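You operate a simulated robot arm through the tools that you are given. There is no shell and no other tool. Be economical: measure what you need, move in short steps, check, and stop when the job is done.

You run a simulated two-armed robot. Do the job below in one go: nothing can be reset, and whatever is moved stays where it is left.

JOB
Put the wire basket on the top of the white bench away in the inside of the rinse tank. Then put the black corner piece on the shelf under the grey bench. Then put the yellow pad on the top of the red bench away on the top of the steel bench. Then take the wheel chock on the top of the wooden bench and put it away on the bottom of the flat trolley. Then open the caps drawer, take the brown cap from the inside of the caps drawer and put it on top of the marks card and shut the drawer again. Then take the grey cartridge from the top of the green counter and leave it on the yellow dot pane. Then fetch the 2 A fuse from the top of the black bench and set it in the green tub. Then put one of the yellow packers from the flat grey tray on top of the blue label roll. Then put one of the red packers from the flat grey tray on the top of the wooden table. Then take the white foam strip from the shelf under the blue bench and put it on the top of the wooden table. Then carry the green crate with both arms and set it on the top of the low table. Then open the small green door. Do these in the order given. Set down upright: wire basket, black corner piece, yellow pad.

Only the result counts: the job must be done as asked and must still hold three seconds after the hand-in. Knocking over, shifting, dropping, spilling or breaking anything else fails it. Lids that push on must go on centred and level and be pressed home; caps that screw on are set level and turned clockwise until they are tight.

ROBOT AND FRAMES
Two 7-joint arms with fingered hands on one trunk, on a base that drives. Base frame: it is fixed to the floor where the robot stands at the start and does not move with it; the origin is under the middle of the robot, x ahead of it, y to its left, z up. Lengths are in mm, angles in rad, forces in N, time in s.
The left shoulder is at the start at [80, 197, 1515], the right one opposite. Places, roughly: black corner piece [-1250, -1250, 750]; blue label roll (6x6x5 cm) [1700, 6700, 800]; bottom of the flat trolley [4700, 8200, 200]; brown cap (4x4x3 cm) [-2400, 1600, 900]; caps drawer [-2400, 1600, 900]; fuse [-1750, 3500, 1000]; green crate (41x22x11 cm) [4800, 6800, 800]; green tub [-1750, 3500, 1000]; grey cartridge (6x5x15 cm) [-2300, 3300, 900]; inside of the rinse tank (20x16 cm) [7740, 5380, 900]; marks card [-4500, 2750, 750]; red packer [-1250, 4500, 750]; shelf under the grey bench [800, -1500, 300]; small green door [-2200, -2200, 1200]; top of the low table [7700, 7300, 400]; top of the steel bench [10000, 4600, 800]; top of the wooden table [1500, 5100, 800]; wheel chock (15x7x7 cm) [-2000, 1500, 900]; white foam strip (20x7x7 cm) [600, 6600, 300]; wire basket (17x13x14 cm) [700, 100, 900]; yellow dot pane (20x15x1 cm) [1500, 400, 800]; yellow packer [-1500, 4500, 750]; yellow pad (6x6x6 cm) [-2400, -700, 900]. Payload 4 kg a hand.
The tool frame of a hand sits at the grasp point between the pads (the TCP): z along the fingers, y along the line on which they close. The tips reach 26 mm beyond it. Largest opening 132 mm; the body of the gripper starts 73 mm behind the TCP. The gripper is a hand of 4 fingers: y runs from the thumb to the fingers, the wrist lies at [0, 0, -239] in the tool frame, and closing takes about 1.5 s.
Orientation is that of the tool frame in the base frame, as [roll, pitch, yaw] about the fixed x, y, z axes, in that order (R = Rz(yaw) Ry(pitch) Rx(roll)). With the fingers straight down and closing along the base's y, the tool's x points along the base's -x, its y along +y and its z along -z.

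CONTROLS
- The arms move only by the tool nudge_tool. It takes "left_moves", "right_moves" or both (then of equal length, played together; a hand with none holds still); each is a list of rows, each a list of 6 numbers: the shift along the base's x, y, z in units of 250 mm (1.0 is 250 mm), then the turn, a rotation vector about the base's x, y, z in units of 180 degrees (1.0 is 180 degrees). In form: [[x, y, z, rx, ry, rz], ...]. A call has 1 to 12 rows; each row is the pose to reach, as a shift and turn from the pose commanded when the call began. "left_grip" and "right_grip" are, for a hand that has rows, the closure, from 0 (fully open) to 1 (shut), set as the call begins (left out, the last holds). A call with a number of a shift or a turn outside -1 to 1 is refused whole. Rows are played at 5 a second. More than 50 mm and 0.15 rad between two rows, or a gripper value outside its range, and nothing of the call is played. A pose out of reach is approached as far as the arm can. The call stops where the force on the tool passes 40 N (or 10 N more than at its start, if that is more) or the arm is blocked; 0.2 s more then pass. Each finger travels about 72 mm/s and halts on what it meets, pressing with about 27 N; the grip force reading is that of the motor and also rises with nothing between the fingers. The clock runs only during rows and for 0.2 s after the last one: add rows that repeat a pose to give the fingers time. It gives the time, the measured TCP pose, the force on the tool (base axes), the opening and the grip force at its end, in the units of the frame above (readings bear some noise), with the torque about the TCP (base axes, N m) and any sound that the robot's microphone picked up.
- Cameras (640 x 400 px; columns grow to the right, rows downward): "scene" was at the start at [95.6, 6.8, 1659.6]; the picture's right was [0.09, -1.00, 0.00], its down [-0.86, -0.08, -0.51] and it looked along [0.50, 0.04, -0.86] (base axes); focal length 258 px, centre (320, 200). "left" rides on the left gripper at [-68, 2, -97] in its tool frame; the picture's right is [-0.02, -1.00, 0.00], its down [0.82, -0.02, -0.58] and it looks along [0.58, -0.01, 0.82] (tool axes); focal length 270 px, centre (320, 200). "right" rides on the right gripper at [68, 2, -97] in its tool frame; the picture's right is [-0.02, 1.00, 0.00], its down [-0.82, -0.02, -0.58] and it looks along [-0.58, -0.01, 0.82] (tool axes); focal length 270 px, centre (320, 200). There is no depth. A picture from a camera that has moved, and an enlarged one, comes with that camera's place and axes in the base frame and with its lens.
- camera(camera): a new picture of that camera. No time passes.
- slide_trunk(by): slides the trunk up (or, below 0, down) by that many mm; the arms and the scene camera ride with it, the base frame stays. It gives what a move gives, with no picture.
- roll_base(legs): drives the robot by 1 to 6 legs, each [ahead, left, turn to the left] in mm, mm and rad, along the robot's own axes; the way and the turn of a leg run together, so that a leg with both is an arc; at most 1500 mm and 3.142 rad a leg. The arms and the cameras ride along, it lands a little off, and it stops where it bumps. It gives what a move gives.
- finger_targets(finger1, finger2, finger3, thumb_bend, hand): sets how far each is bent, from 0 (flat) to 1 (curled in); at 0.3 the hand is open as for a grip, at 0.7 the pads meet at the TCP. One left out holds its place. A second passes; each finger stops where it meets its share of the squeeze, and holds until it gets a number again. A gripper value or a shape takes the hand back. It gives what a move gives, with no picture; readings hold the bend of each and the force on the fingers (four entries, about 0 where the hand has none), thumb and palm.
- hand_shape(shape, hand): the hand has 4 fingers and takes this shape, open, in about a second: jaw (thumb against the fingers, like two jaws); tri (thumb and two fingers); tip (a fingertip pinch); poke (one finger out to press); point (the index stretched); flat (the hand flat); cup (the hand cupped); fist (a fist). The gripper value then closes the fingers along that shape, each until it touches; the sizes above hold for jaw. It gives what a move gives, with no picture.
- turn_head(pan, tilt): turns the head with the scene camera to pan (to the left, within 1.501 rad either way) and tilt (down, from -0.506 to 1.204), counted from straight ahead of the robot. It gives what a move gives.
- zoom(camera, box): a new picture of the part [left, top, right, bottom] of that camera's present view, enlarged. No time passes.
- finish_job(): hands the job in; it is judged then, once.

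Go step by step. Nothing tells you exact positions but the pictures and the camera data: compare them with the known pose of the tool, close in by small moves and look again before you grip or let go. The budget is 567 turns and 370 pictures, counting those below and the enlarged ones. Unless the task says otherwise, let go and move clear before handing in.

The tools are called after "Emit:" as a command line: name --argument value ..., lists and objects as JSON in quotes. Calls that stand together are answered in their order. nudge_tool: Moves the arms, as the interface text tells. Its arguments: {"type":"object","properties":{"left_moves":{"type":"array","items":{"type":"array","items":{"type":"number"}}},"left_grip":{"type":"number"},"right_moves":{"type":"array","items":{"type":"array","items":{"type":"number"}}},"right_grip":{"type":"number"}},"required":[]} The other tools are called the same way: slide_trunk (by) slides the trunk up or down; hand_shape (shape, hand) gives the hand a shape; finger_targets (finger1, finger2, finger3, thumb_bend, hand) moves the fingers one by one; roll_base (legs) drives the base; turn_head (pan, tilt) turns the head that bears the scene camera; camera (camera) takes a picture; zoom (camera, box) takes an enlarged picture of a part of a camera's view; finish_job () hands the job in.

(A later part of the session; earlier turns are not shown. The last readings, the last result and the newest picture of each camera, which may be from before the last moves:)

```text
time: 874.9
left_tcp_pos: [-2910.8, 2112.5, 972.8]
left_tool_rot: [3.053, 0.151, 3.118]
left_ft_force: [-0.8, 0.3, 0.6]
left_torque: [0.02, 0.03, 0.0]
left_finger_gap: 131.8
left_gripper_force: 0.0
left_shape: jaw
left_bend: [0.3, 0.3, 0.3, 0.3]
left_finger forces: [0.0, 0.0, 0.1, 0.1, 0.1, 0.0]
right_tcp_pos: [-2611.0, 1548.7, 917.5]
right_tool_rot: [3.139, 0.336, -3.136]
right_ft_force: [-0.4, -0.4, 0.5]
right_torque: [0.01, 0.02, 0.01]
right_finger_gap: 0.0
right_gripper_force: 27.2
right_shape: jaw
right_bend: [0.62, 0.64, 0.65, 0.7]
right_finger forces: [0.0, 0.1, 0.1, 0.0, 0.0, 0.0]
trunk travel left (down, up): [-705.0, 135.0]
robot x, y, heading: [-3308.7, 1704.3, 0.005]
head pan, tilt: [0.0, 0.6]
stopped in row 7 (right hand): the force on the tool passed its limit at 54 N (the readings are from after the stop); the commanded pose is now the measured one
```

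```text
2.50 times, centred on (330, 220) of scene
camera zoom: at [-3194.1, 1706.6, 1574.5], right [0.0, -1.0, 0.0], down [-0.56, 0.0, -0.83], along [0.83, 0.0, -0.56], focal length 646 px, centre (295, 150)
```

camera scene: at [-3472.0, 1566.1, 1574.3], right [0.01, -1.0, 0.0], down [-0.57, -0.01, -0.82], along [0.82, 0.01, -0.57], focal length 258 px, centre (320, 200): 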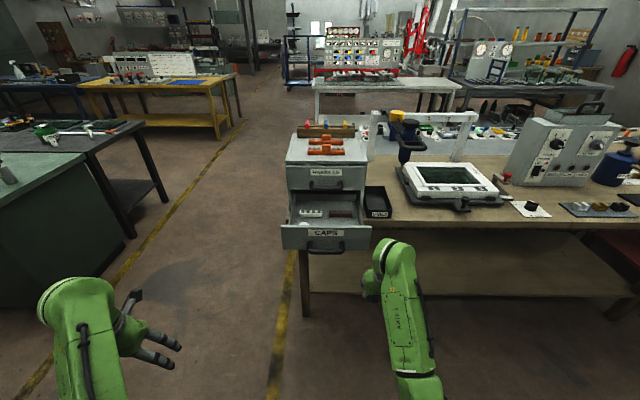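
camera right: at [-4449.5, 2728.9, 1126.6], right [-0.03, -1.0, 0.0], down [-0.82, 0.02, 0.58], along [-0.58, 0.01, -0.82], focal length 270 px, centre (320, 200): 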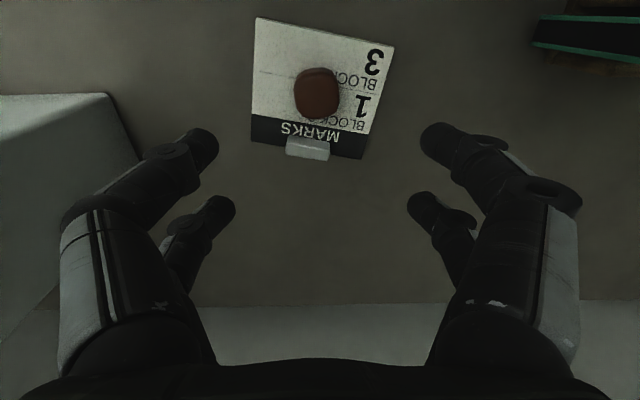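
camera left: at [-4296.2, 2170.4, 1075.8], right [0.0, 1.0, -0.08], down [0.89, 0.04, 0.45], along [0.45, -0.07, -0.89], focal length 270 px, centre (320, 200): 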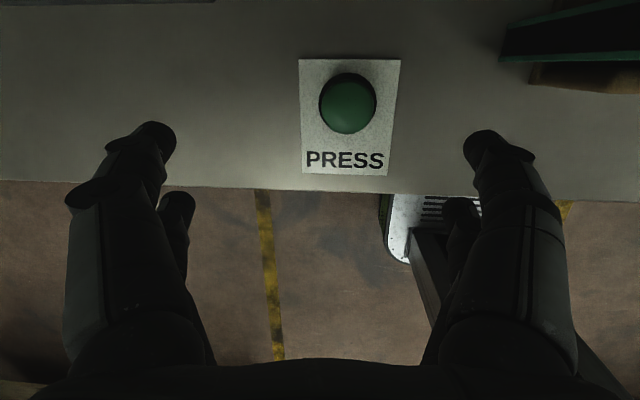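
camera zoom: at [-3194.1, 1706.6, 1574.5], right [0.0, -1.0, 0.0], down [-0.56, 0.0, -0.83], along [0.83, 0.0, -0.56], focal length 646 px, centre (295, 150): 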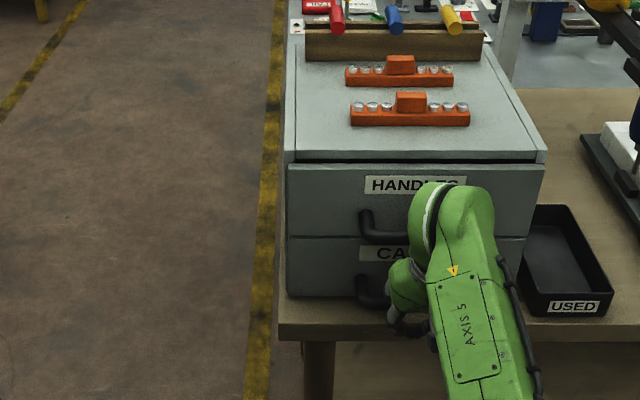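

Emit:
nudge_tool --right_moves '[[-0.15, 0, 0, 0, 0, 0], [-0.3, 0, 0.02, 0, 0, 0], [-0.45, 0, 0.05, 0, 0, 0], [-0.6, 0, 0.1, 0, 0.04, 0], [-0.6, 0, 0.2, 0, 0.08, 0], [-0.6, 0, 0.3, 0, 0.107, 0]]' --right_grip 0

Emit:
zoom --camera "scene" --box '[220, 140, 440, 300]'

```text
time: 876.2
left_tcp_pos: [-2907.6, 2112.2, 970.6]
left_tool_rot: [3.054, 0.146, 3.118]
left_ft_force: [-0.9, 0.6, 0.3]
left_torque: [0.04, -0.01, 0.01]
left_finger_gap: 131.9
left_gripper_force: 0.2
left_shape: jaw
left_bend: [0.3, 0.3, 0.3, 0.3]
left_finger forces: [0.0, 0.1, 0.0, 0.1, 0.0, 0.0]
right_tcp_pos: [-2758.4, 1548.5, 990.1]
right_tool_rot: [3.138, -0.001, -3.136]
right_ft_force: [0.4, 0.2, -0.6]
right_torque: [0.0, 0.01, -0.01]
right_finger_gap: 131.9
right_gripper_force: 0.1
right_shape: jaw
right_bend: [0.3, 0.3, 0.3, 0.3]
right_finger forces: [0.0, 0.0, 0.0, 0.0, 0.1, 0.0]
trunk travel left (down, up): [-705.0, 135.0]
robot x, y, heading: [-3306.6, 1707.0, 0.007]
head pan, tilt: [0.0, 0.6]
```

```text
2.50 times, centred on (330, 220) of scene
camera zoom: at [-3190.3, 1706.8, 1574.2], right [0.0, -1.0, 0.0], down [-0.57, 0.0, -0.82], along [0.82, 0.0, -0.57], focal length 646 px, centre (295, 150)
```

zoom: 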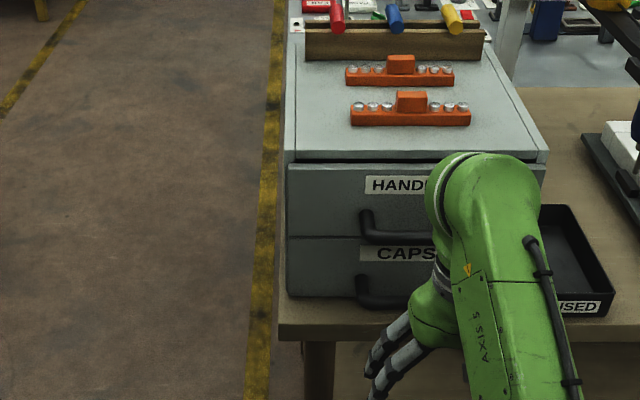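

The drawer is shut and job 5 is done. I go to the green counter for the grey cartridge.

Emit:
roll_base --legs '[[-100, 0, 0], [0, 750, 0], [1000, 0, 0], [0, 0, 1.57]]'

Emit:
nudge_tool --left_moves '[[-0.01, 0.1, 0.0, 0.015, 0.0, 0], [-0.02, 0.2, 0.0, 0.03, 0.014, 0], [-0.02, 0.3, 0, 0.046, 0.027, 0]]'

Emit:
camera --camera "scene"

```text
time: 889.7
left_tcp_pos: [-2789.9, 2845.7, 971.5]
left_tool_rot: [3.054, 0.148, -1.606]
left_ft_force: [-0.3, -0.3, -0.3]
left_torque: [0.03, -0.02, 0.05]
left_finger_gap: 131.8
left_gripper_force: 0.2
left_shape: jaw
left_bend: [0.3, 0.3, 0.3, 0.3]
left_finger forces: [0.0, 0.0, 0.1, 0.0, 0.0, 0.0]
right_tcp_pos: [-2224.3, 2988.4, 990.1]
right_tool_rot: [3.138, -0.002, -1.579]
right_ft_force: [0.3, -0.7, 0.4]
right_torque: [-0.03, -0.01, 0.0]
right_finger_gap: 132.0
right_gripper_force: 0.1
right_shape: jaw
right_bend: [0.3, 0.3, 0.3, 0.3]
right_finger forces: [0.1, 0.0, 0.0, 0.0, 0.1, 0.0]
trunk travel left (down, up): [-705.0, 135.0]
robot x, y, heading: [-2387.6, 2443.8, 1.556]
head pan, tilt: [0.0, 0.6]
```

```text
time: 890.5
left_tcp_pos: [-2793.5, 2921.8, 970.7]
left_tool_rot: [2.959, 0.289, -1.628]
left_ft_force: [-0.2, 0.5, -0.4]
left_torque: [0.01, 0.01, 0.04]
left_finger_gap: 132.1
left_gripper_force: 0.1
left_shape: jaw
left_bend: [0.3, 0.3, 0.3, 0.3]
left_finger forces: [0.1, 0.1, 0.1, 0.1, 0.0, 0.1]
right_tcp_pos: [-2224.0, 2989.8, 989.3]
right_tool_rot: [3.139, -0.001, -1.579]
right_ft_force: [0.5, 0.8, 0.0]
right_torque: [0.0, 0.01, -0.05]
right_finger_gap: 131.9
right_gripper_force: 0.1
right_shape: jaw
right_bend: [0.3, 0.3, 0.3, 0.3]
right_finger forces: [0.1, 0.0, 0.1, 0.0, 0.0, 0.0]
trunk travel left (down, up): [-705.0, 135.0]
robot x, y, heading: [-2387.9, 2443.6, 1.56]
head pan, tilt: [0.0, 0.6]
```

```text
190 pictures are left
camera scene: at [-2387.8, 2560.9, 1574.3], right [1.0, -0.01, 0.0], down [-0.01, -0.57, -0.82], along [0.01, 0.82, -0.57], focal length 258 px, centre (320, 200)
```

scene: 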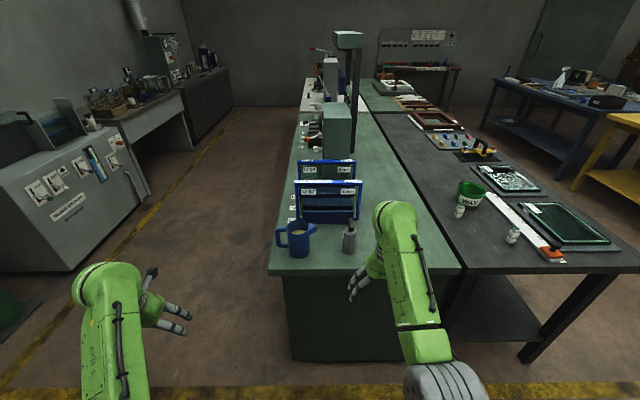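

Emit:
zoom --camera "scene" --box '[260, 180, 400, 290]'

Emit:
nudge_tool --left_moves '[[0, 0, 0, -0.03, -0.018, 0], [0, 0, 0, -0.06, -0.036, 0.005], [0, 0, 0, -0.092, -0.054, 0.01]]'

Emit:
camera --camera "right"

```text
3.64 times, centred on (330, 235) of scene
camera zoom: at [-2387.8, 2560.9, 1574.3], right [1.0, -0.01, 0.0], down [-0.01, -0.57, -0.82], along [0.01, 0.82, -0.57], focal length 939 px, centre (284, 73)
```

zoom: 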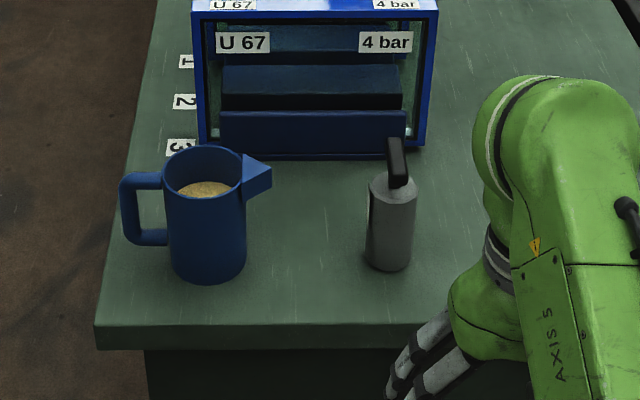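

```text
time: 891.3
left_tcp_pos: [-2794.9, 2921.4, 969.7]
left_tool_rot: [3.138, 0.002, -1.572]
left_ft_force: [0.1, -0.1, 0.5]
left_torque: [0.02, -0.01, 0.01]
left_finger_gap: 131.8
left_gripper_force: 0.0
left_shape: jaw
left_bend: [0.3, 0.3, 0.3, 0.3]
left_finger forces: [0.0, 0.0, 0.0, 0.0, 0.1, 0.0]
right_tcp_pos: [-2224.1, 2988.4, 988.8]
right_tool_rot: [3.138, -0.001, -1.577]
right_ft_force: [-0.3, 0.7, 0.3]
right_torque: [0.0, 0.0, 0.02]
right_finger_gap: 131.7
right_gripper_force: 0.0
right_shape: jaw
right_bend: [0.3, 0.3, 0.3, 0.3]
right_finger forces: [0.0, 0.0, 0.1, 0.1, 0.0, 0.1]
trunk travel left (down, up): [-705.0, 135.0]
robot x, y, heading: [-2389.8, 2442.2, 1.561]
head pan, tilt: [0.0, 0.6]
```

```text
188 pictures are left
camera right: at [-2226.2, 2922.1, 1086.2], right [-1.0, 0.03, 0.0], down [0.03, 0.82, 0.58], along [0.02, 0.58, -0.82], focal length 270 px, centre (320, 200)
```

right: 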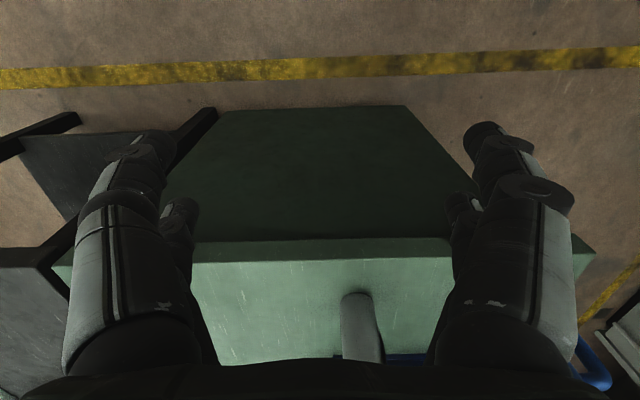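

The grey cartridge stands at about [-2270, 3258]; body ≈ 50 mm, with a black top up to ≈ 150 mm. I raise the right hand, drive in and look from above.

Emit:
nudge_tool --right_moves '[[0, 0, 0.1, 0, 0, 0], [0, 0, 0.2, 0, 0, 0], [0, 0, 0.3, 0, 0, 0]]'

Emit:
roll_base --legs '[[200, 0, 0.01]]'

Emit:
camera --camera "right"

Emit:
zoom --camera "scene" --box '[250, 180, 430, 310]'

```text
time: 892.1
left_tcp_pos: [-2794.6, 2921.3, 970.2]
left_tool_rot: [3.14, 0.002, -1.571]
left_ft_force: [0.2, 0.1, 0.1]
left_torque: [0.02, 0.0, 0.05]
left_finger_gap: 132.1
left_gripper_force: 0.0
left_shape: jaw
left_bend: [0.3, 0.3, 0.3, 0.3]
left_finger forces: [0.0, 0.0, 0.0, 0.1, 0.1, 0.0]
right_tcp_pos: [-2225.0, 2988.6, 1067.3]
right_tool_rot: [3.137, -0.001, -1.577]
right_ft_force: [0.2, 0.3, -0.1]
right_torque: [0.0, -0.01, -0.06]
right_finger_gap: 132.1
right_gripper_force: 0.0
right_shape: jaw
right_bend: [0.3, 0.3, 0.3, 0.3]
right_finger forces: [0.1, 0.0, 0.1, 0.1, 0.0, 0.0]
trunk travel left (down, up): [-705.0, 135.0]
robot x, y, heading: [-2387.4, 2438.4, 1.565]
head pan, tilt: [0.0, 0.6]
```

```text
time: 893.7
left_tcp_pos: [-2797.8, 3118.7, 971.9]
left_tool_rot: [3.139, 0.007, -1.563]
left_ft_force: [-0.2, 0.3, 0.2]
left_torque: [0.02, 0.02, 0.02]
left_finger_gap: 132.2
left_gripper_force: 0.1
left_shape: jaw
left_bend: [0.3, 0.3, 0.3, 0.3]
left_finger forces: [0.0, 0.0, 0.1, 0.1, 0.0, 0.0]
right_tcp_pos: [-2229.2, 3193.1, 1068.3]
right_tool_rot: [3.138, 0.005, -1.569]
right_ft_force: [-0.6, -0.8, -0.2]
right_torque: [0.06, 0.01, 0.02]
right_finger_gap: 131.7
right_gripper_force: 0.1
right_shape: jaw
right_bend: [0.3, 0.3, 0.3, 0.3]
right_finger forces: [0.0, 0.1, 0.0, 0.0, 0.1, 0.0]
trunk travel left (down, up): [-705.0, 135.0]
robot x, y, heading: [-2388.9, 2643.0, 1.568]
head pan, tilt: [0.0, 0.6]
```

```text
187 pictures are left
camera right: at [-2229.5, 3124.6, 1164.3], right [-1.0, 0.02, 0.0], down [0.02, 0.81, 0.58], along [0.01, 0.58, -0.81], focal length 270 px, centre (320, 200)
```

right: 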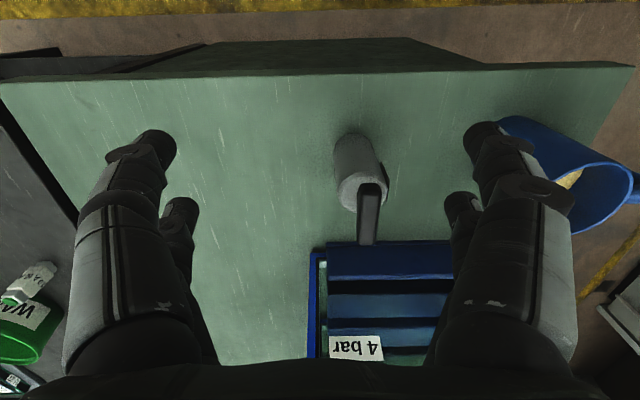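

```text
3.08 times, centred on (340, 245) of scene
camera zoom: at [-2387.7, 2760.4, 1574.8], right [1.0, 0.0, 0.0], down [0.0, -0.56, -0.83], along [0.0, 0.83, -0.56], focal length 795 px, centre (258, 62)
```

zoom: 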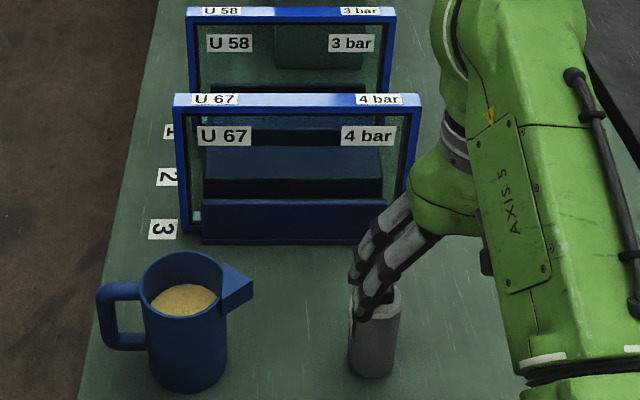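

Axis of the cartridge ≈ [-2267, 3265], body top ≈ 955, lever top ≈ 1010. I roll 60 mm closer and place the hand over it with a reduced opening.

Emit:
roll_base --legs '[[60, 0, 0]]'

Emit:
nudge_tool --right_moves '[[-0.08, 0.02, 0, 0, 0, 0], [-0.152, 0.052, 0, 0, 0, 0], [-0.152, 0.052, 0, 0, 0, 0], [-0.152, 0.052, -0.1, 0, 0, 0]]' --right_grip 0.25

Emit:
camera --camera "right"

```text
time: 894.7
left_tcp_pos: [-2797.2, 3175.7, 974.7]
left_tool_rot: [3.138, 0.011, -1.561]
left_ft_force: [0.1, -1.2, 0.7]
left_torque: [0.06, 0.01, 0.03]
left_finger_gap: 131.6
left_gripper_force: 0.0
left_shape: jaw
left_bend: [0.3, 0.3, 0.3, 0.3]
left_finger forces: [0.0, 0.0, 0.0, 0.0, 0.0, 0.0]
right_tcp_pos: [-2228.5, 3247.9, 1070.3]
right_tool_rot: [3.138, 0.008, -1.57]
right_ft_force: [0.7, 0.3, 0.3]
right_torque: [0.06, 0.01, -0.01]
right_finger_gap: 131.7
right_gripper_force: 0.0
right_shape: jaw
right_bend: [0.3, 0.3, 0.3, 0.3]
right_finger forces: [0.0, 0.0, 0.0, 0.0, 0.1, 0.0]
trunk travel left (down, up): [-705.0, 135.0]
robot x, y, heading: [-2388.7, 2706.0, 1.567]
head pan, tilt: [0.0, 0.6]
```

```text
time: 895.7
left_tcp_pos: [-2796.1, 3184.6, 969.6]
left_tool_rot: [3.139, 0.001, -1.563]
left_ft_force: [0.8, 1.0, 0.2]
left_torque: [0.01, 0.0, 0.04]
left_finger_gap: 131.9
left_gripper_force: 0.0
left_shape: jaw
left_bend: [0.3, 0.3, 0.3, 0.3]
left_finger forces: [0.0, 0.0, 0.0, 0.0, 0.1, 0.0]
right_tcp_pos: [-2266.2, 3270.2, 1038.6]
right_tool_rot: [3.136, -0.002, -1.571]
right_ft_force: [-1.8, 0.0, 0.2]
right_torque: [-0.02, 0.01, -0.03]
right_finger_gap: 99.5
right_gripper_force: 0.1
right_shape: jaw
right_bend: [0.63, 0.63, 0.63, 0.51]
right_finger forces: [0.1, 0.1, 0.0, 0.0, 0.0, 0.0]
trunk travel left (down, up): [-705.0, 135.0]
robot x, y, heading: [-2386.3, 2707.5, 1.569]
head pan, tilt: [0.0, 0.6]
```

```text
185 pictures are left
camera right: at [-2266.1, 3202.6, 1134.7], right [-1.0, 0.03, 0.0], down [0.02, 0.82, 0.58], along [0.01, 0.58, -0.82], focal length 270 px, centre (320, 200)
```

right: 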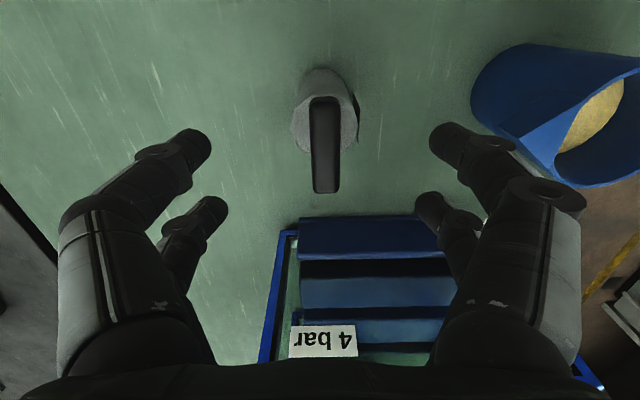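

Emit:
nudge_tool --right_moves '[[-0.004, -0.016, -0.12, 0, 0, 0], [-0.004, -0.016, -0.24, 0, 0, 0], [-0.004, -0.016, -0.34, 0, 0, 0], [-0.004, -0.016, -0.38, 0, 0, 0]]'

Emit:
camera --camera "right"

```text
time: 896.7
left_tcp_pos: [-2796.5, 3183.4, 971.4]
left_tool_rot: [3.138, 0.003, -1.561]
left_ft_force: [0.0, 0.3, -0.1]
left_torque: [0.0, -0.01, 0.01]
left_finger_gap: 132.0
left_gripper_force: 0.2
left_shape: jaw
left_bend: [0.3, 0.3, 0.3, 0.3]
left_finger forces: [0.0, 0.0, 0.0, 0.0, 0.0, 0.0]
right_tcp_pos: [-2267.6, 3265.6, 946.3]
right_tool_rot: [3.138, 0.002, -1.571]
right_ft_force: [-0.1, -0.2, 0.4]
right_torque: [-0.03, -0.01, -0.01]
right_finger_gap: 99.3
right_gripper_force: 0.0
right_shape: jaw
right_bend: [0.63, 0.63, 0.63, 0.51]
right_finger forces: [0.0, 0.0, 0.0, 0.0, 0.1, 0.1]
trunk travel left (down, up): [-705.0, 135.0]
robot x, y, heading: [-2384.3, 2707.5, 1.57]
head pan, tilt: [0.0, 0.6]
```

```text
184 pictures are left
camera right: at [-2268.7, 3198.8, 1042.8], right [-1.0, 0.03, 0.0], down [0.02, 0.82, 0.58], along [0.01, 0.58, -0.82], focal length 270 px, centre (320, 200)
```

right: 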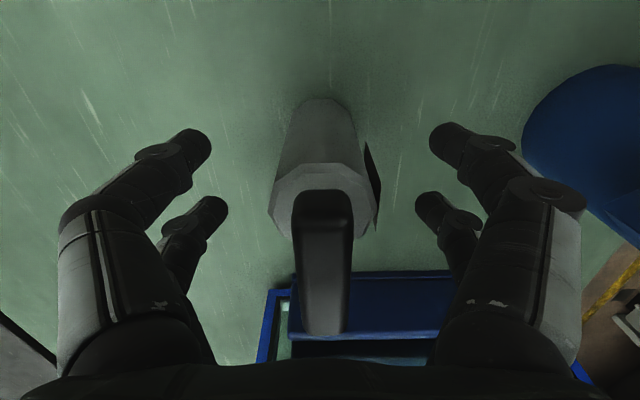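

Emit:
nudge_tool --right_moves '[[0, 0, -0.02, 0, 0, 0], [0, 0, -0.02, 0, 0, 0], [0, 0, -0.02, 0, 0, 0], [0, 0, -0.02, 0, 0, 0], [0, 0, -0.02, 0, 0, 0], [0, 0, -0.02, 0, 0, 0]]' --right_grip 1

Emit:
camera --camera "right"

```text
time: 898.1
left_tcp_pos: [-2797.1, 3181.9, 970.4]
left_tool_rot: [3.138, 0.002, -1.564]
left_ft_force: [-0.2, 0.1, -0.3]
left_torque: [0.03, 0.02, -0.02]
left_finger_gap: 131.6
left_gripper_force: 0.1
left_shape: jaw
left_bend: [0.3, 0.3, 0.3, 0.3]
left_finger forces: [0.0, 0.0, 0.0, 0.1, 0.1, 0.0]
right_tcp_pos: [-2267.1, 3265.0, 940.8]
right_tool_rot: [3.14, 0.0, -1.572]
right_ft_force: [0.0, -1.0, 0.8]
right_torque: [-0.05, 0.03, 0.04]
right_finger_gap: 19.2
right_gripper_force: 26.6
right_shape: jaw
right_bend: [0.73, 0.74, 0.74, 0.72]
right_finger forces: [27.7, 32.5, 33.1, 0.0, 19.9, 0.1]
trunk travel left (down, up): [-705.0, 135.0]
robot x, y, heading: [-2386.8, 2708.1, 1.567]
head pan, tilt: [0.0, 0.6]
```

```text
183 pictures are left
camera right: at [-2268.8, 3198.3, 1037.4], right [-1.0, 0.03, 0.0], down [0.02, 0.82, 0.58], along [0.01, 0.58, -0.82], focal length 270 px, centre (320, 200)
```

right: 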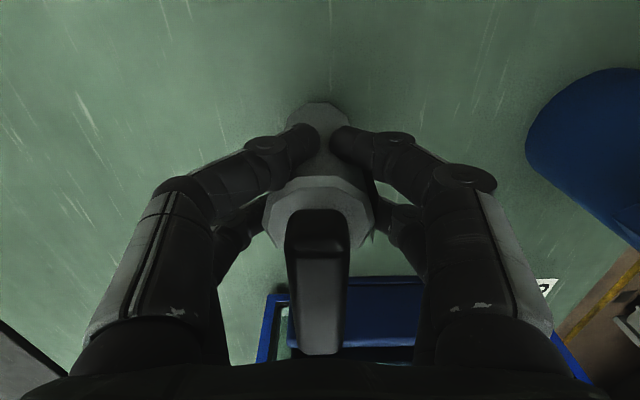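

Gripped on all fingers. I lift it and back away.

Emit:
nudge_tool --right_moves '[[0, 0, 0.08, 0, 0, 0], [0, 0, 0.2, 0, 0, 0], [0, 0, 0.36, 0, 0, 0], [0, 0, 0.52, 0, 0, 0], [0, 0, 0.6, 0, 0, 0]]'

Emit:
camera --camera "right"

Emit:
zoom --camera "scene" --box '[250, 120, 450, 310]'

```text
time: 899.3
left_tcp_pos: [-2796.4, 3183.2, 971.7]
left_tool_rot: [3.138, 0.002, -1.561]
left_ft_force: [-0.1, 0.2, -0.2]
left_torque: [-0.01, -0.01, 0.0]
left_finger_gap: 132.0
left_gripper_force: 0.1
left_shape: jaw
left_bend: [0.3, 0.3, 0.3, 0.3]
left_finger forces: [0.0, 0.0, 0.0, 0.0, 0.1, 0.0]
right_tcp_pos: [-2267.6, 3267.0, 1092.3]
right_tool_rot: [3.138, 0.0, -1.571]
right_ft_force: [-0.1, -0.1, -3.0]
right_torque: [0.0, 0.02, -0.02]
right_finger_gap: 18.6
right_gripper_force: 27.0
right_shape: jaw
right_bend: [0.73, 0.74, 0.74, 0.72]
right_finger forces: [31.4, 34.3, 35.1, 0.1, 20.5, 0.0]
trunk travel left (down, up): [-705.0, 135.0]
robot x, y, heading: [-2383.8, 2709.6, 1.569]
head pan, tilt: [0.0, 0.6]
```

```text
182 pictures are left
camera right: at [-2268.4, 3199.4, 1187.9], right [-1.0, 0.03, 0.0], down [0.02, 0.82, 0.58], along [0.01, 0.58, -0.82], focal length 270 px, centre (320, 200)
```

right: 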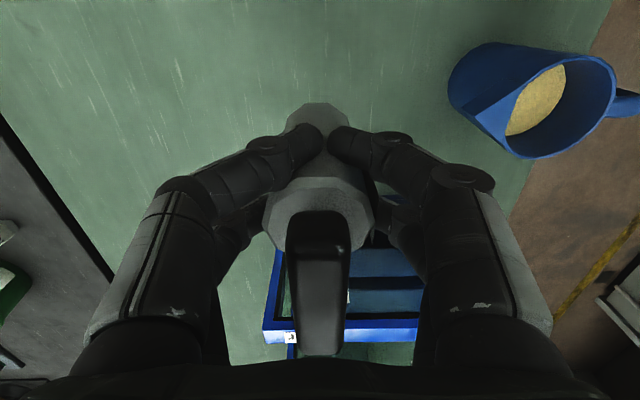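

```text
2.11 times, centred on (350, 215) of scene
camera zoom: at [-2387.6, 2826.1, 1574.2], right [1.0, 0.0, 0.0], down [0.0, -0.57, -0.82], along [0.0, 0.82, -0.57], focal length 544 px, centre (257, 168)
```

zoom: 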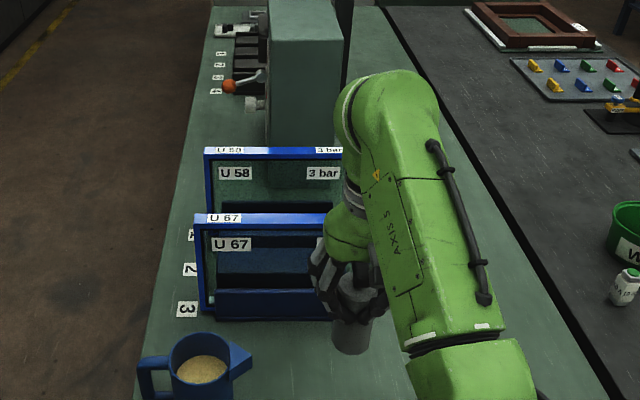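

The cartridge is held well. I back off and drive along the aisle toward the panes bench on its far (+x) side.

Emit:
roll_base --legs '[[-300, 0, 0], [0, 0, -1.569], [1450, 0, 0], [1450, 0, 0], [1450, 0, 0]]'

Emit:
turn_head --pan -0.6 --tilt 0.4

Emit:
camera --camera "scene"

```text
time: 926.0
left_tcp_pos: [2532.4, 2610.3, 971.2]
left_tool_rot: [3.137, 0.004, 3.109]
left_ft_force: [-0.9, -0.4, -0.5]
left_torque: [0.0, 0.0, 0.03]
left_finger_gap: 131.9
left_gripper_force: 0.1
left_shape: jaw
left_bend: [0.3, 0.3, 0.3, 0.3]
left_finger forces: [0.1, 0.1, 0.0, 0.1, 0.0, 0.0]
right_tcp_pos: [2595.4, 2078.3, 1091.3]
right_tool_rot: [3.139, -0.001, 3.102]
right_ft_force: [-0.5, 0.6, -3.0]
right_torque: [-0.03, 0.06, -0.01]
right_finger_gap: 18.2
right_gripper_force: 27.0
right_shape: jaw
right_bend: [0.73, 0.74, 0.74, 0.72]
right_finger forces: [26.6, 31.5, 33.6, 0.0, 18.4, 0.1]
trunk travel left (down, up): [-705.0, 135.0]
robot x, y, heading: [2043.5, 2219.2, -0.038]
head pan, tilt: [0.0, 0.6]
```

```text
time: 927.0
left_tcp_pos: [2532.8, 2611.4, 971.9]
left_tool_rot: [3.138, 0.005, 3.111]
left_ft_force: [0.5, -0.2, 0.8]
left_torque: [0.04, 0.01, 0.01]
left_finger_gap: 131.8
left_gripper_force: 0.0
left_shape: jaw
left_bend: [0.3, 0.3, 0.3, 0.3]
left_finger forces: [0.1, 0.0, 0.0, 0.0, 0.1, 0.0]
right_tcp_pos: [2595.1, 2077.6, 1091.8]
right_tool_rot: [3.138, -0.001, 3.102]
right_ft_force: [-0.7, -0.3, -1.9]
right_torque: [-0.03, 0.05, 0.01]
right_finger_gap: 18.4
right_gripper_force: 27.0
right_shape: jaw
right_bend: [0.73, 0.74, 0.74, 0.72]
right_finger forces: [26.7, 31.5, 33.6, 0.0, 18.4, 0.0]
trunk travel left (down, up): [-705.0, 135.0]
robot x, y, heading: [2039.3, 2219.5, -0.042]
head pan, tilt: [-0.6, 0.4]
```

```text
180 pictures are left
camera scene: at [2143.7, 2163.3, 1592.5], right [-0.6, -0.8, 0.0], down [-0.31, 0.23, -0.92], along [0.74, -0.55, -0.39], focal length 258 px, centre (320, 200)
```

scene: 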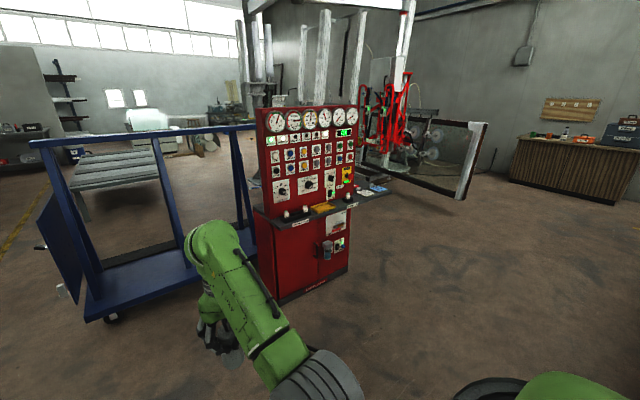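

Emit:
roll_base --legs '[[520, 0, 0], [0, 0, -1.53], [1450, 0, 0], [0, 0, -1.57]]'

Emit:
turn_head --pan 0 --tilt 0.55

Emit:
camera --camera "scene"

```text
time: 944.5
left_tcp_pos: [2041.6, 324.5, 970.4]
left_tool_rot: [3.14, 0.004, -0.002]
left_ft_force: [0.2, -0.2, 0.0]
left_torque: [0.01, 0.01, -0.01]
left_finger_gap: 131.8
left_gripper_force: 0.0
left_shape: jaw
left_bend: [0.3, 0.3, 0.3, 0.3]
left_finger forces: [0.1, 0.0, 0.1, 0.1, 0.0, 0.1]
right_tcp_pos: [1962.5, 854.4, 1092.1]
right_tool_rot: [3.137, 0.0, -0.011]
right_ft_force: [-0.4, 0.0, -2.4]
right_torque: [0.0, -0.01, -0.04]
right_finger_gap: 17.5
right_gripper_force: 27.0
right_shape: jaw
right_bend: [0.73, 0.74, 0.73, 0.72]
right_finger forces: [22.6, 26.7, 31.2, 0.0, 16.7, 0.0]
trunk travel left (down, up): [-705.0, 135.0]
robot x, y, heading: [2520.1, 730.5, 3.129]
head pan, tilt: [-0.6, 0.4]
```

```text
time: 945.5
left_tcp_pos: [2040.2, 324.1, 971.5]
left_tool_rot: [3.138, 0.003, -0.004]
left_ft_force: [-0.5, -0.5, -0.2]
left_torque: [0.01, -0.01, 0.06]
left_finger_gap: 131.8
left_gripper_force: 0.0
left_shape: jaw
left_bend: [0.3, 0.3, 0.3, 0.3]
left_finger forces: [0.0, 0.0, 0.0, 0.0, 0.0, 0.0]
right_tcp_pos: [1963.5, 855.3, 1091.1]
right_tool_rot: [3.139, 0.0, -0.011]
right_ft_force: [0.2, -0.4, -2.6]
right_torque: [0.01, -0.04, -0.03]
right_finger_gap: 17.5
right_gripper_force: 27.3
right_shape: jaw
right_bend: [0.73, 0.74, 0.73, 0.72]
right_finger forces: [22.7, 26.8, 31.1, 0.0, 16.6, 0.0]
trunk travel left (down, up): [-705.0, 135.0]
robot x, y, heading: [2519.1, 727.9, 3.125]
head pan, tilt: [0.0, 0.55]
```

```text
179 pictures are left
camera scene: at [2400.4, 732.2, 1578.8], right [0.01, 1.0, 0.0], down [0.52, -0.01, -0.85], along [-0.85, 0.01, -0.52], focal length 258 px, centre (320, 200)
```

scene: 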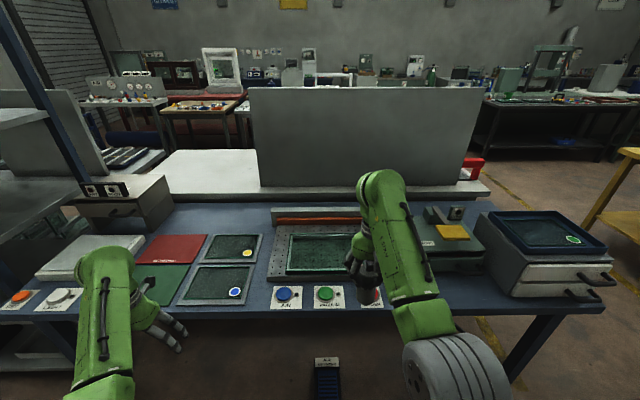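

The yellow-dot pane is at about [1560, 370]; the blue-dot pane lies in front of it. I tuck the left hand in, then position the base.

Emit:
nudge_tool --left_moves '[[0.06, 0.16, 0, 0, 0, 0], [0.12, 0.32, 0, 0, 0, 0], [0.2, 0.48, 0, 0, 0, 0], [0.28, 0.64, 0, 0, 0, 0], [0.36, 0.76, 0, 0, 0, 0]]'

Emit:
roll_base --legs '[[0, 480, 0.012], [290, 0, 0]]'

Emit:
camera --camera "scene"

Emit:
camera --camera "right"

```text
time: 946.9
left_tcp_pos: [2097.1, 477.5, 1013.2]
left_tool_rot: [3.131, 0.129, 0.095]
left_ft_force: [-1.3, 0.5, 0.1]
left_torque: [0.01, -0.01, 0.0]
left_finger_gap: 131.6
left_gripper_force: 0.0
left_shape: jaw
left_bend: [0.3, 0.3, 0.3, 0.3]
left_finger forces: [0.0, 0.0, 0.0, 0.0, 0.1, 0.0]
right_tcp_pos: [1961.9, 854.2, 1092.8]
right_tool_rot: [3.139, -0.004, -0.01]
right_ft_force: [-0.1, 0.9, -2.3]
right_torque: [-0.01, -0.01, -0.01]
right_finger_gap: 17.6
right_gripper_force: 27.3
right_shape: jaw
right_bend: [0.73, 0.74, 0.73, 0.72]
right_finger forces: [22.8, 26.6, 31.0, 0.0, 16.9, 0.0]
trunk travel left (down, up): [-705.0, 135.0]
robot x, y, heading: [2520.6, 729.4, 3.124]
head pan, tilt: [0.0, 0.55]
stopped in row 5 (left hand): the arm was blocked; the commanded pose is now the measured one
```

```text
time: 951.4
left_tcp_pos: [1824.0, -17.1, 1010.9]
left_tool_rot: [3.131, 0.131, 0.127]
left_ft_force: [0.7, -0.7, 0.3]
left_torque: [0.02, -0.01, 0.0]
left_finger_gap: 131.7
left_gripper_force: 0.1
left_shape: jaw
left_bend: [0.3, 0.3, 0.3, 0.3]
left_finger forces: [0.1, 0.1, 0.0, 0.0, 0.0, 0.0]
right_tcp_pos: [1677.1, 354.9, 1092.9]
right_tool_rot: [3.14, 0.001, 0.021]
right_ft_force: [0.5, 0.5, -2.4]
right_torque: [0.01, -0.04, -0.05]
right_finger_gap: 17.2
right_gripper_force: 27.1
right_shape: jaw
right_bend: [0.73, 0.74, 0.73, 0.72]
right_finger forces: [22.7, 26.5, 31.1, 0.1, 16.8, 0.0]
trunk travel left (down, up): [-705.0, 135.0]
robot x, y, heading: [2243.4, 247.8, -3.127]
head pan, tilt: [0.0, 0.55]
```

```text
178 pictures are left
camera scene: at [2119.1, 246.2, 1579.0], right [-0.02, 1.0, 0.0], down [0.52, 0.01, -0.85], along [-0.85, -0.02, -0.52], focal length 258 px, centre (320, 200)
```

scene: 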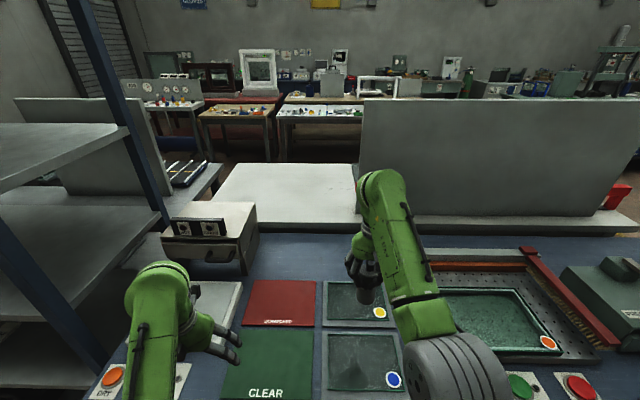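

```text
177 pictures are left
camera right: at [1745.6, 356.0, 1188.7], right [0.0, -1.0, 0.0], down [-0.82, 0.01, 0.58], along [-0.58, 0.0, -0.82], focal length 270 px, centre (320, 200)
```

right: 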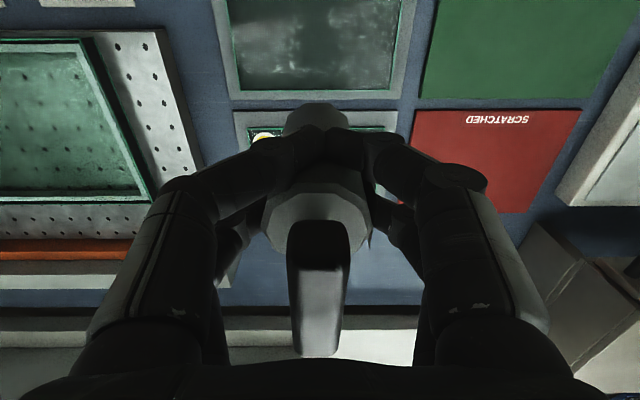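

Triangulated: pane top z ≈ 825, centre ≈ [1548, 360]. I roll ahead 115 mm and bring the cartridge over the pane centre.

Emit:
roll_base --legs '[[115, 0, -0.015]]'

Emit:
nudge_tool --right_moves '[[-0.02, 0.01, -0.1, 0, 0, 0], [-0.06, 0.02, -0.2, 0, 0, 0], [-0.06, 0.02, -0.35, 0, 0, 0], [-0.06, 0.02, -0.5, 0, 0, 0]]'

Emit:
zoom --camera "scene" --box '[270, 220, 470, 380]'

Emit:
camera --camera "right"

```text
time: 952.6
left_tcp_pos: [1704.3, -11.8, 1012.3]
left_tool_rot: [3.129, 0.137, 0.114]
left_ft_force: [1.0, 0.1, 0.2]
left_torque: [-0.05, 0.01, -0.01]
left_finger_gap: 132.2
left_gripper_force: 0.0
left_shape: jaw
left_bend: [0.3, 0.3, 0.3, 0.3]
left_finger forces: [0.0, 0.0, 0.0, 0.0, 0.0, 0.1]
right_tcp_pos: [1563.4, 362.1, 1093.2]
right_tool_rot: [3.137, 0.004, 0.006]
right_ft_force: [0.7, 0.1, -3.0]
right_torque: [-0.01, 0.0, 0.03]
right_finger_gap: 17.2
right_gripper_force: 26.7
right_shape: jaw
right_bend: [0.73, 0.74, 0.73, 0.72]
right_finger forces: [23.0, 26.4, 31.1, 0.1, 17.0, 0.0]
trunk travel left (down, up): [-705.0, 135.0]
robot x, y, heading: [2123.1, 247.7, -3.139]
head pan, tilt: [0.0, 0.55]
```

```text
time: 953.6
left_tcp_pos: [1699.3, -12.2, 1011.5]
left_tool_rot: [3.131, 0.133, 0.114]
left_ft_force: [-0.3, -0.4, 0.0]
left_torque: [0.0, 0.0, 0.01]
left_finger_gap: 131.9
left_gripper_force: 0.1
left_shape: jaw
left_bend: [0.3, 0.3, 0.3, 0.3]
left_finger forces: [0.0, 0.0, 0.0, 0.0, 0.1, 0.1]
right_tcp_pos: [1545.8, 367.7, 962.8]
right_tool_rot: [3.137, 0.0, 0.005]
right_ft_force: [1.2, 0.7, -3.4]
right_torque: [-0.03, -0.03, -0.02]
right_finger_gap: 17.7
right_gripper_force: 27.0
right_shape: jaw
right_bend: [0.73, 0.74, 0.73, 0.72]
right_finger forces: [0.0, 25.8, 30.8, 0.0, 19.6, 0.0]
trunk travel left (down, up): [-705.0, 135.0]
robot x, y, heading: [2124.4, 247.4, -3.136]
head pan, tilt: [0.0, 0.55]
```

```text
2.50 times, centred on (370, 300) of scene
camera zoom: at [1999.1, 247.3, 1578.6], right [0.0, 1.0, 0.0], down [0.52, 0.0, -0.85], along [-0.85, 0.0, -0.52], focal length 646 px, centre (195, -50)
```

zoom: 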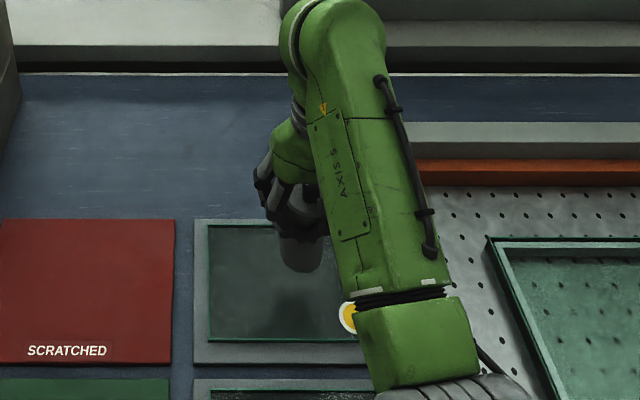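

```text
175 pictures are left
camera right: at [1614.2, 367.9, 1059.8], right [-0.02, -1.0, 0.0], down [-0.82, 0.02, 0.58], along [-0.58, 0.01, -0.82], focal length 270 px, centre (320, 200)
```

right: 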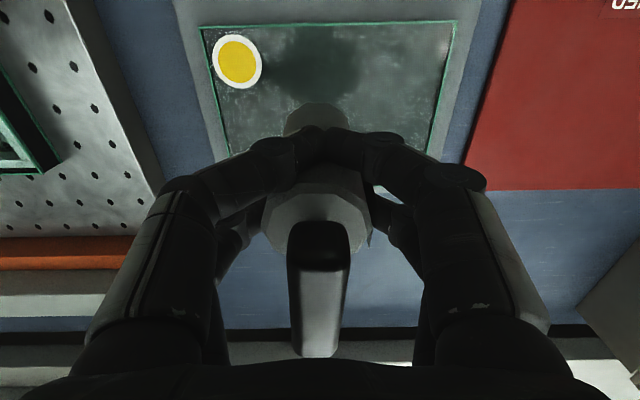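

Centred over the pane. I lower until contact.

Emit:
nudge_tool --right_moves '[[0, 0, -0.06, 0, 0, 0], [0, 0, -0.12, 0, 0, 0], [0, 0, -0.16, 0, 0, 0], [0, 0, -0.19, 0, 0, 0]]'

```text
time: 954.6
left_tcp_pos: [1699.9, -11.1, 1011.3]
left_tool_rot: [3.132, 0.134, 0.114]
left_ft_force: [0.5, -0.8, -0.5]
left_torque: [-0.01, -0.05, 0.01]
left_finger_gap: 132.2
left_gripper_force: 0.0
left_shape: jaw
left_bend: [0.3, 0.3, 0.3, 0.3]
left_finger forces: [0.0, 0.1, 0.0, 0.0, 0.0, 0.0]
right_tcp_pos: [1545.3, 367.0, 917.6]
right_tool_rot: [3.137, -0.001, 0.007]
right_ft_force: [0.3, -0.4, -2.5]
right_torque: [-0.01, -0.03, -0.01]
right_finger_gap: 17.4
right_gripper_force: 27.2
right_shape: jaw
right_bend: [0.73, 0.74, 0.73, 0.72]
right_finger forces: [0.0, 25.9, 30.9, 0.1, 20.6, 0.0]
trunk travel left (down, up): [-705.0, 135.0]
robot x, y, heading: [2122.1, 245.2, -3.139]
head pan, tilt: [0.0, 0.55]
```

Emit:
nudge_tool --right_moves '[[0, 0, -0.016, 0, 0, 0], [0, 0, -0.032, 0, 0, 0], [0, 0, -0.044, 0, 0, 0]]'

```text
time: 955.4
left_tcp_pos: [1699.9, -12.2, 1011.5]
left_tool_rot: [3.13, 0.134, 0.113]
left_ft_force: [0.3, -0.4, -0.3]
left_torque: [0.02, -0.01, 0.04]
left_finger_gap: 132.1
left_gripper_force: 0.0
left_shape: jaw
left_bend: [0.3, 0.3, 0.3, 0.3]
left_finger forces: [0.0, 0.0, 0.0, 0.0, 0.0, 0.0]
right_tcp_pos: [1544.9, 367.1, 906.9]
right_tool_rot: [3.137, 0.001, 0.007]
right_ft_force: [0.7, 0.4, -2.9]
right_torque: [0.0, 0.0, 0.01]
right_finger_gap: 17.4
right_gripper_force: 27.0
right_shape: jaw
right_bend: [0.73, 0.74, 0.73, 0.72]
right_finger forces: [0.0, 25.8, 30.9, 0.1, 20.7, 0.1]
trunk travel left (down, up): [-705.0, 135.0]
robot x, y, heading: [2122.0, 245.4, -3.14]
head pan, tilt: [0.0, 0.55]
```

Emit:
nudge_tool --right_moves '[[0, 0, -0.016, 0, 0, 0], [0, 0, -0.032, 0, 0, 0], [0, 0, -0.044, 0, 0, 0]]'

Emit:
zoom --camera "scene" --box '[300, 230, 400, 310]'

```text
time: 956.2
left_tcp_pos: [1705.2, -12.3, 1015.0]
left_tool_rot: [3.132, 0.139, 0.115]
left_ft_force: [-0.8, -0.7, -0.4]
left_torque: [-0.01, 0.01, 0.01]
left_finger_gap: 132.1
left_gripper_force: 0.0
left_shape: jaw
left_bend: [0.3, 0.3, 0.3, 0.3]
left_finger forces: [0.0, 0.0, 0.1, 0.0, 0.0, 0.0]
right_tcp_pos: [1547.7, 364.8, 903.2]
right_tool_rot: [3.139, 0.01, 0.005]
right_ft_force: [4.8, 0.8, 27.8]
right_torque: [0.14, 0.26, -0.1]
right_finger_gap: 17.8
right_gripper_force: 26.5
right_shape: jaw
right_bend: [0.73, 0.74, 0.74, 0.73]
right_finger forces: [0.0, 28.9, 32.4, 0.1, 26.1, 0.1]
trunk travel left (down, up): [-705.0, 135.0]
robot x, y, heading: [2123.5, 246.0, -3.138]
head pan, tilt: [0.0, 0.55]
```

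```text
5.00 times, centred on (350, 270) of scene
camera zoom: at [2006.6, 246.3, 1579.7], right [0.0, 1.0, 0.0], down [0.52, 0.0, -0.85], along [-0.85, 0.0, -0.52], focal length 1291 px, centre (170, -150)
```

zoom: 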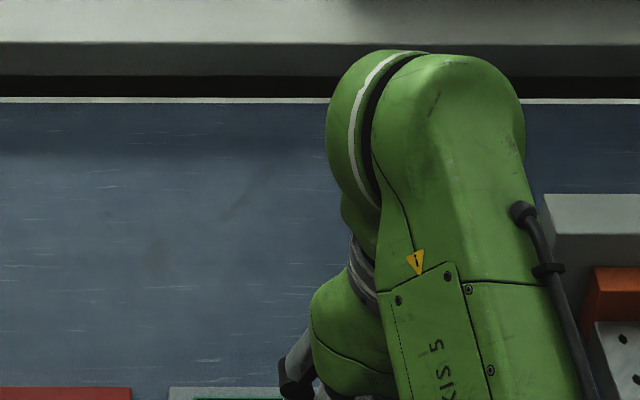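

Contact. I relieve 5 mm and open.

Emit:
nudge_tool --right_moves '[[0, 0, 0.02, 0, 0, 0]]'

Emit:
nudge_tool --right_moves '[[0, 0, 0.0, 0, 0, 0], [0, 0, 0.0, 0, 0, 0], [0, 0, 0.0, 0, 0, 0], [0, 0, 0.0, 0, 0, 0], [0, 0, 0.0, 0, 0, 0], [0, 0, 0.1, 0, 0, 0], [0, 0, 0.25, 0, 0, 0], [0, 0, 0.42, 0, 0, 0], [0, 0, 0.58, 0, 0, 0]]' --right_grip 0

Emit:
camera --camera "right"

```text
time: 956.6
left_tcp_pos: [1702.4, -12.5, 1011.6]
left_tool_rot: [3.133, 0.134, 0.112]
left_ft_force: [0.0, -0.2, 0.9]
left_torque: [0.03, -0.03, 0.0]
left_finger_gap: 131.7
left_gripper_force: 0.0
left_shape: jaw
left_bend: [0.3, 0.3, 0.3, 0.3]
left_finger forces: [0.1, 0.0, 0.0, 0.1, 0.0, 0.0]
right_tcp_pos: [1547.7, 366.0, 903.3]
right_tool_rot: [3.137, 0.002, 0.007]
right_ft_force: [0.5, -1.0, 15.8]
right_torque: [0.13, 0.4, 0.02]
right_finger_gap: 17.8
right_gripper_force: 26.7
right_shape: jaw
right_bend: [0.73, 0.74, 0.74, 0.73]
right_finger forces: [0.0, 29.9, 32.4, 0.0, 25.0, 0.1]
trunk travel left (down, up): [-705.0, 135.0]
robot x, y, heading: [2125.8, 247.3, -3.139]
head pan, tilt: [0.0, 0.55]
```

```text
time: 958.6
left_tcp_pos: [1702.0, -12.0, 1012.4]
left_tool_rot: [3.132, 0.134, 0.114]
left_ft_force: [-0.3, -0.4, -0.4]
left_torque: [-0.02, 0.0, -0.01]
left_finger_gap: 131.8
left_gripper_force: 0.1
left_shape: jaw
left_bend: [0.3, 0.3, 0.3, 0.3]
left_finger forces: [0.0, 0.0, 0.0, 0.1, 0.1, 0.0]
right_tcp_pos: [1546.5, 367.6, 1045.1]
right_tool_rot: [3.138, -0.002, 0.005]
right_ft_force: [-0.4, 0.2, 0.0]
right_torque: [-0.04, 0.01, 0.0]
right_finger_gap: 131.8
right_gripper_force: 0.0
right_shape: jaw
right_bend: [0.3, 0.3, 0.3, 0.3]
right_finger forces: [0.1, 0.0, 0.1, 0.0, 0.0, 0.1]
trunk travel left (down, up): [-705.0, 135.0]
robot x, y, heading: [2123.2, 244.2, -3.136]
head pan, tilt: [0.0, 0.55]
```

```text
173 pictures are left
camera right: at [1615.7, 367.8, 1142.5], right [-0.02, -1.0, 0.0], down [-0.82, 0.02, 0.58], along [-0.58, 0.01, -0.82], focal length 270 px, centre (320, 200)
```

right: 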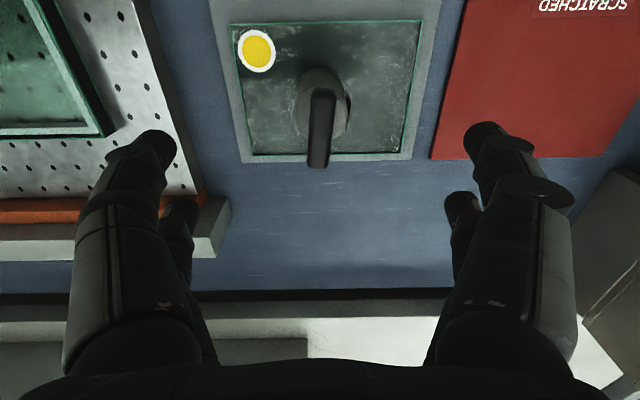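

The cartridge stands on the yellow-dot pane. I drive back to the black bench for the fuse.

Emit:
roll_base --legs '[[-400, 0, 0], [0, -1100, 0], [0, -1050, 0], [1450, 0, 0], [1450, 0, 0]]'

```text
time: 985.1
left_tcp_pos: [-832.9, 2070.1, 1012.4]
left_tool_rot: [3.13, 0.136, 0.148]
left_ft_force: [-0.1, 0.5, -0.7]
left_torque: [0.01, 0.0, -0.01]
left_finger_gap: 131.9
left_gripper_force: 0.1
left_shape: jaw
left_bend: [0.3, 0.3, 0.3, 0.3]
left_finger forces: [0.0, 0.1, 0.0, 0.0, 0.0, 0.1]
right_tcp_pos: [-1001.5, 2445.2, 1046.5]
right_tool_rot: [3.139, 0.001, 0.04]
right_ft_force: [-0.4, -0.3, 1.0]
right_torque: [-0.01, 0.05, 0.02]
right_finger_gap: 131.9
right_gripper_force: 0.1
right_shape: jaw
right_bend: [0.3, 0.3, 0.3, 0.3]
right_finger forces: [0.1, 0.0, 0.0, 0.1, 0.1, 0.0]
trunk travel left (down, up): [-705.0, 135.0]
robot x, y, heading: [-424.1, 2342.7, -3.106]
head pan, tilt: [0.0, 0.55]
```

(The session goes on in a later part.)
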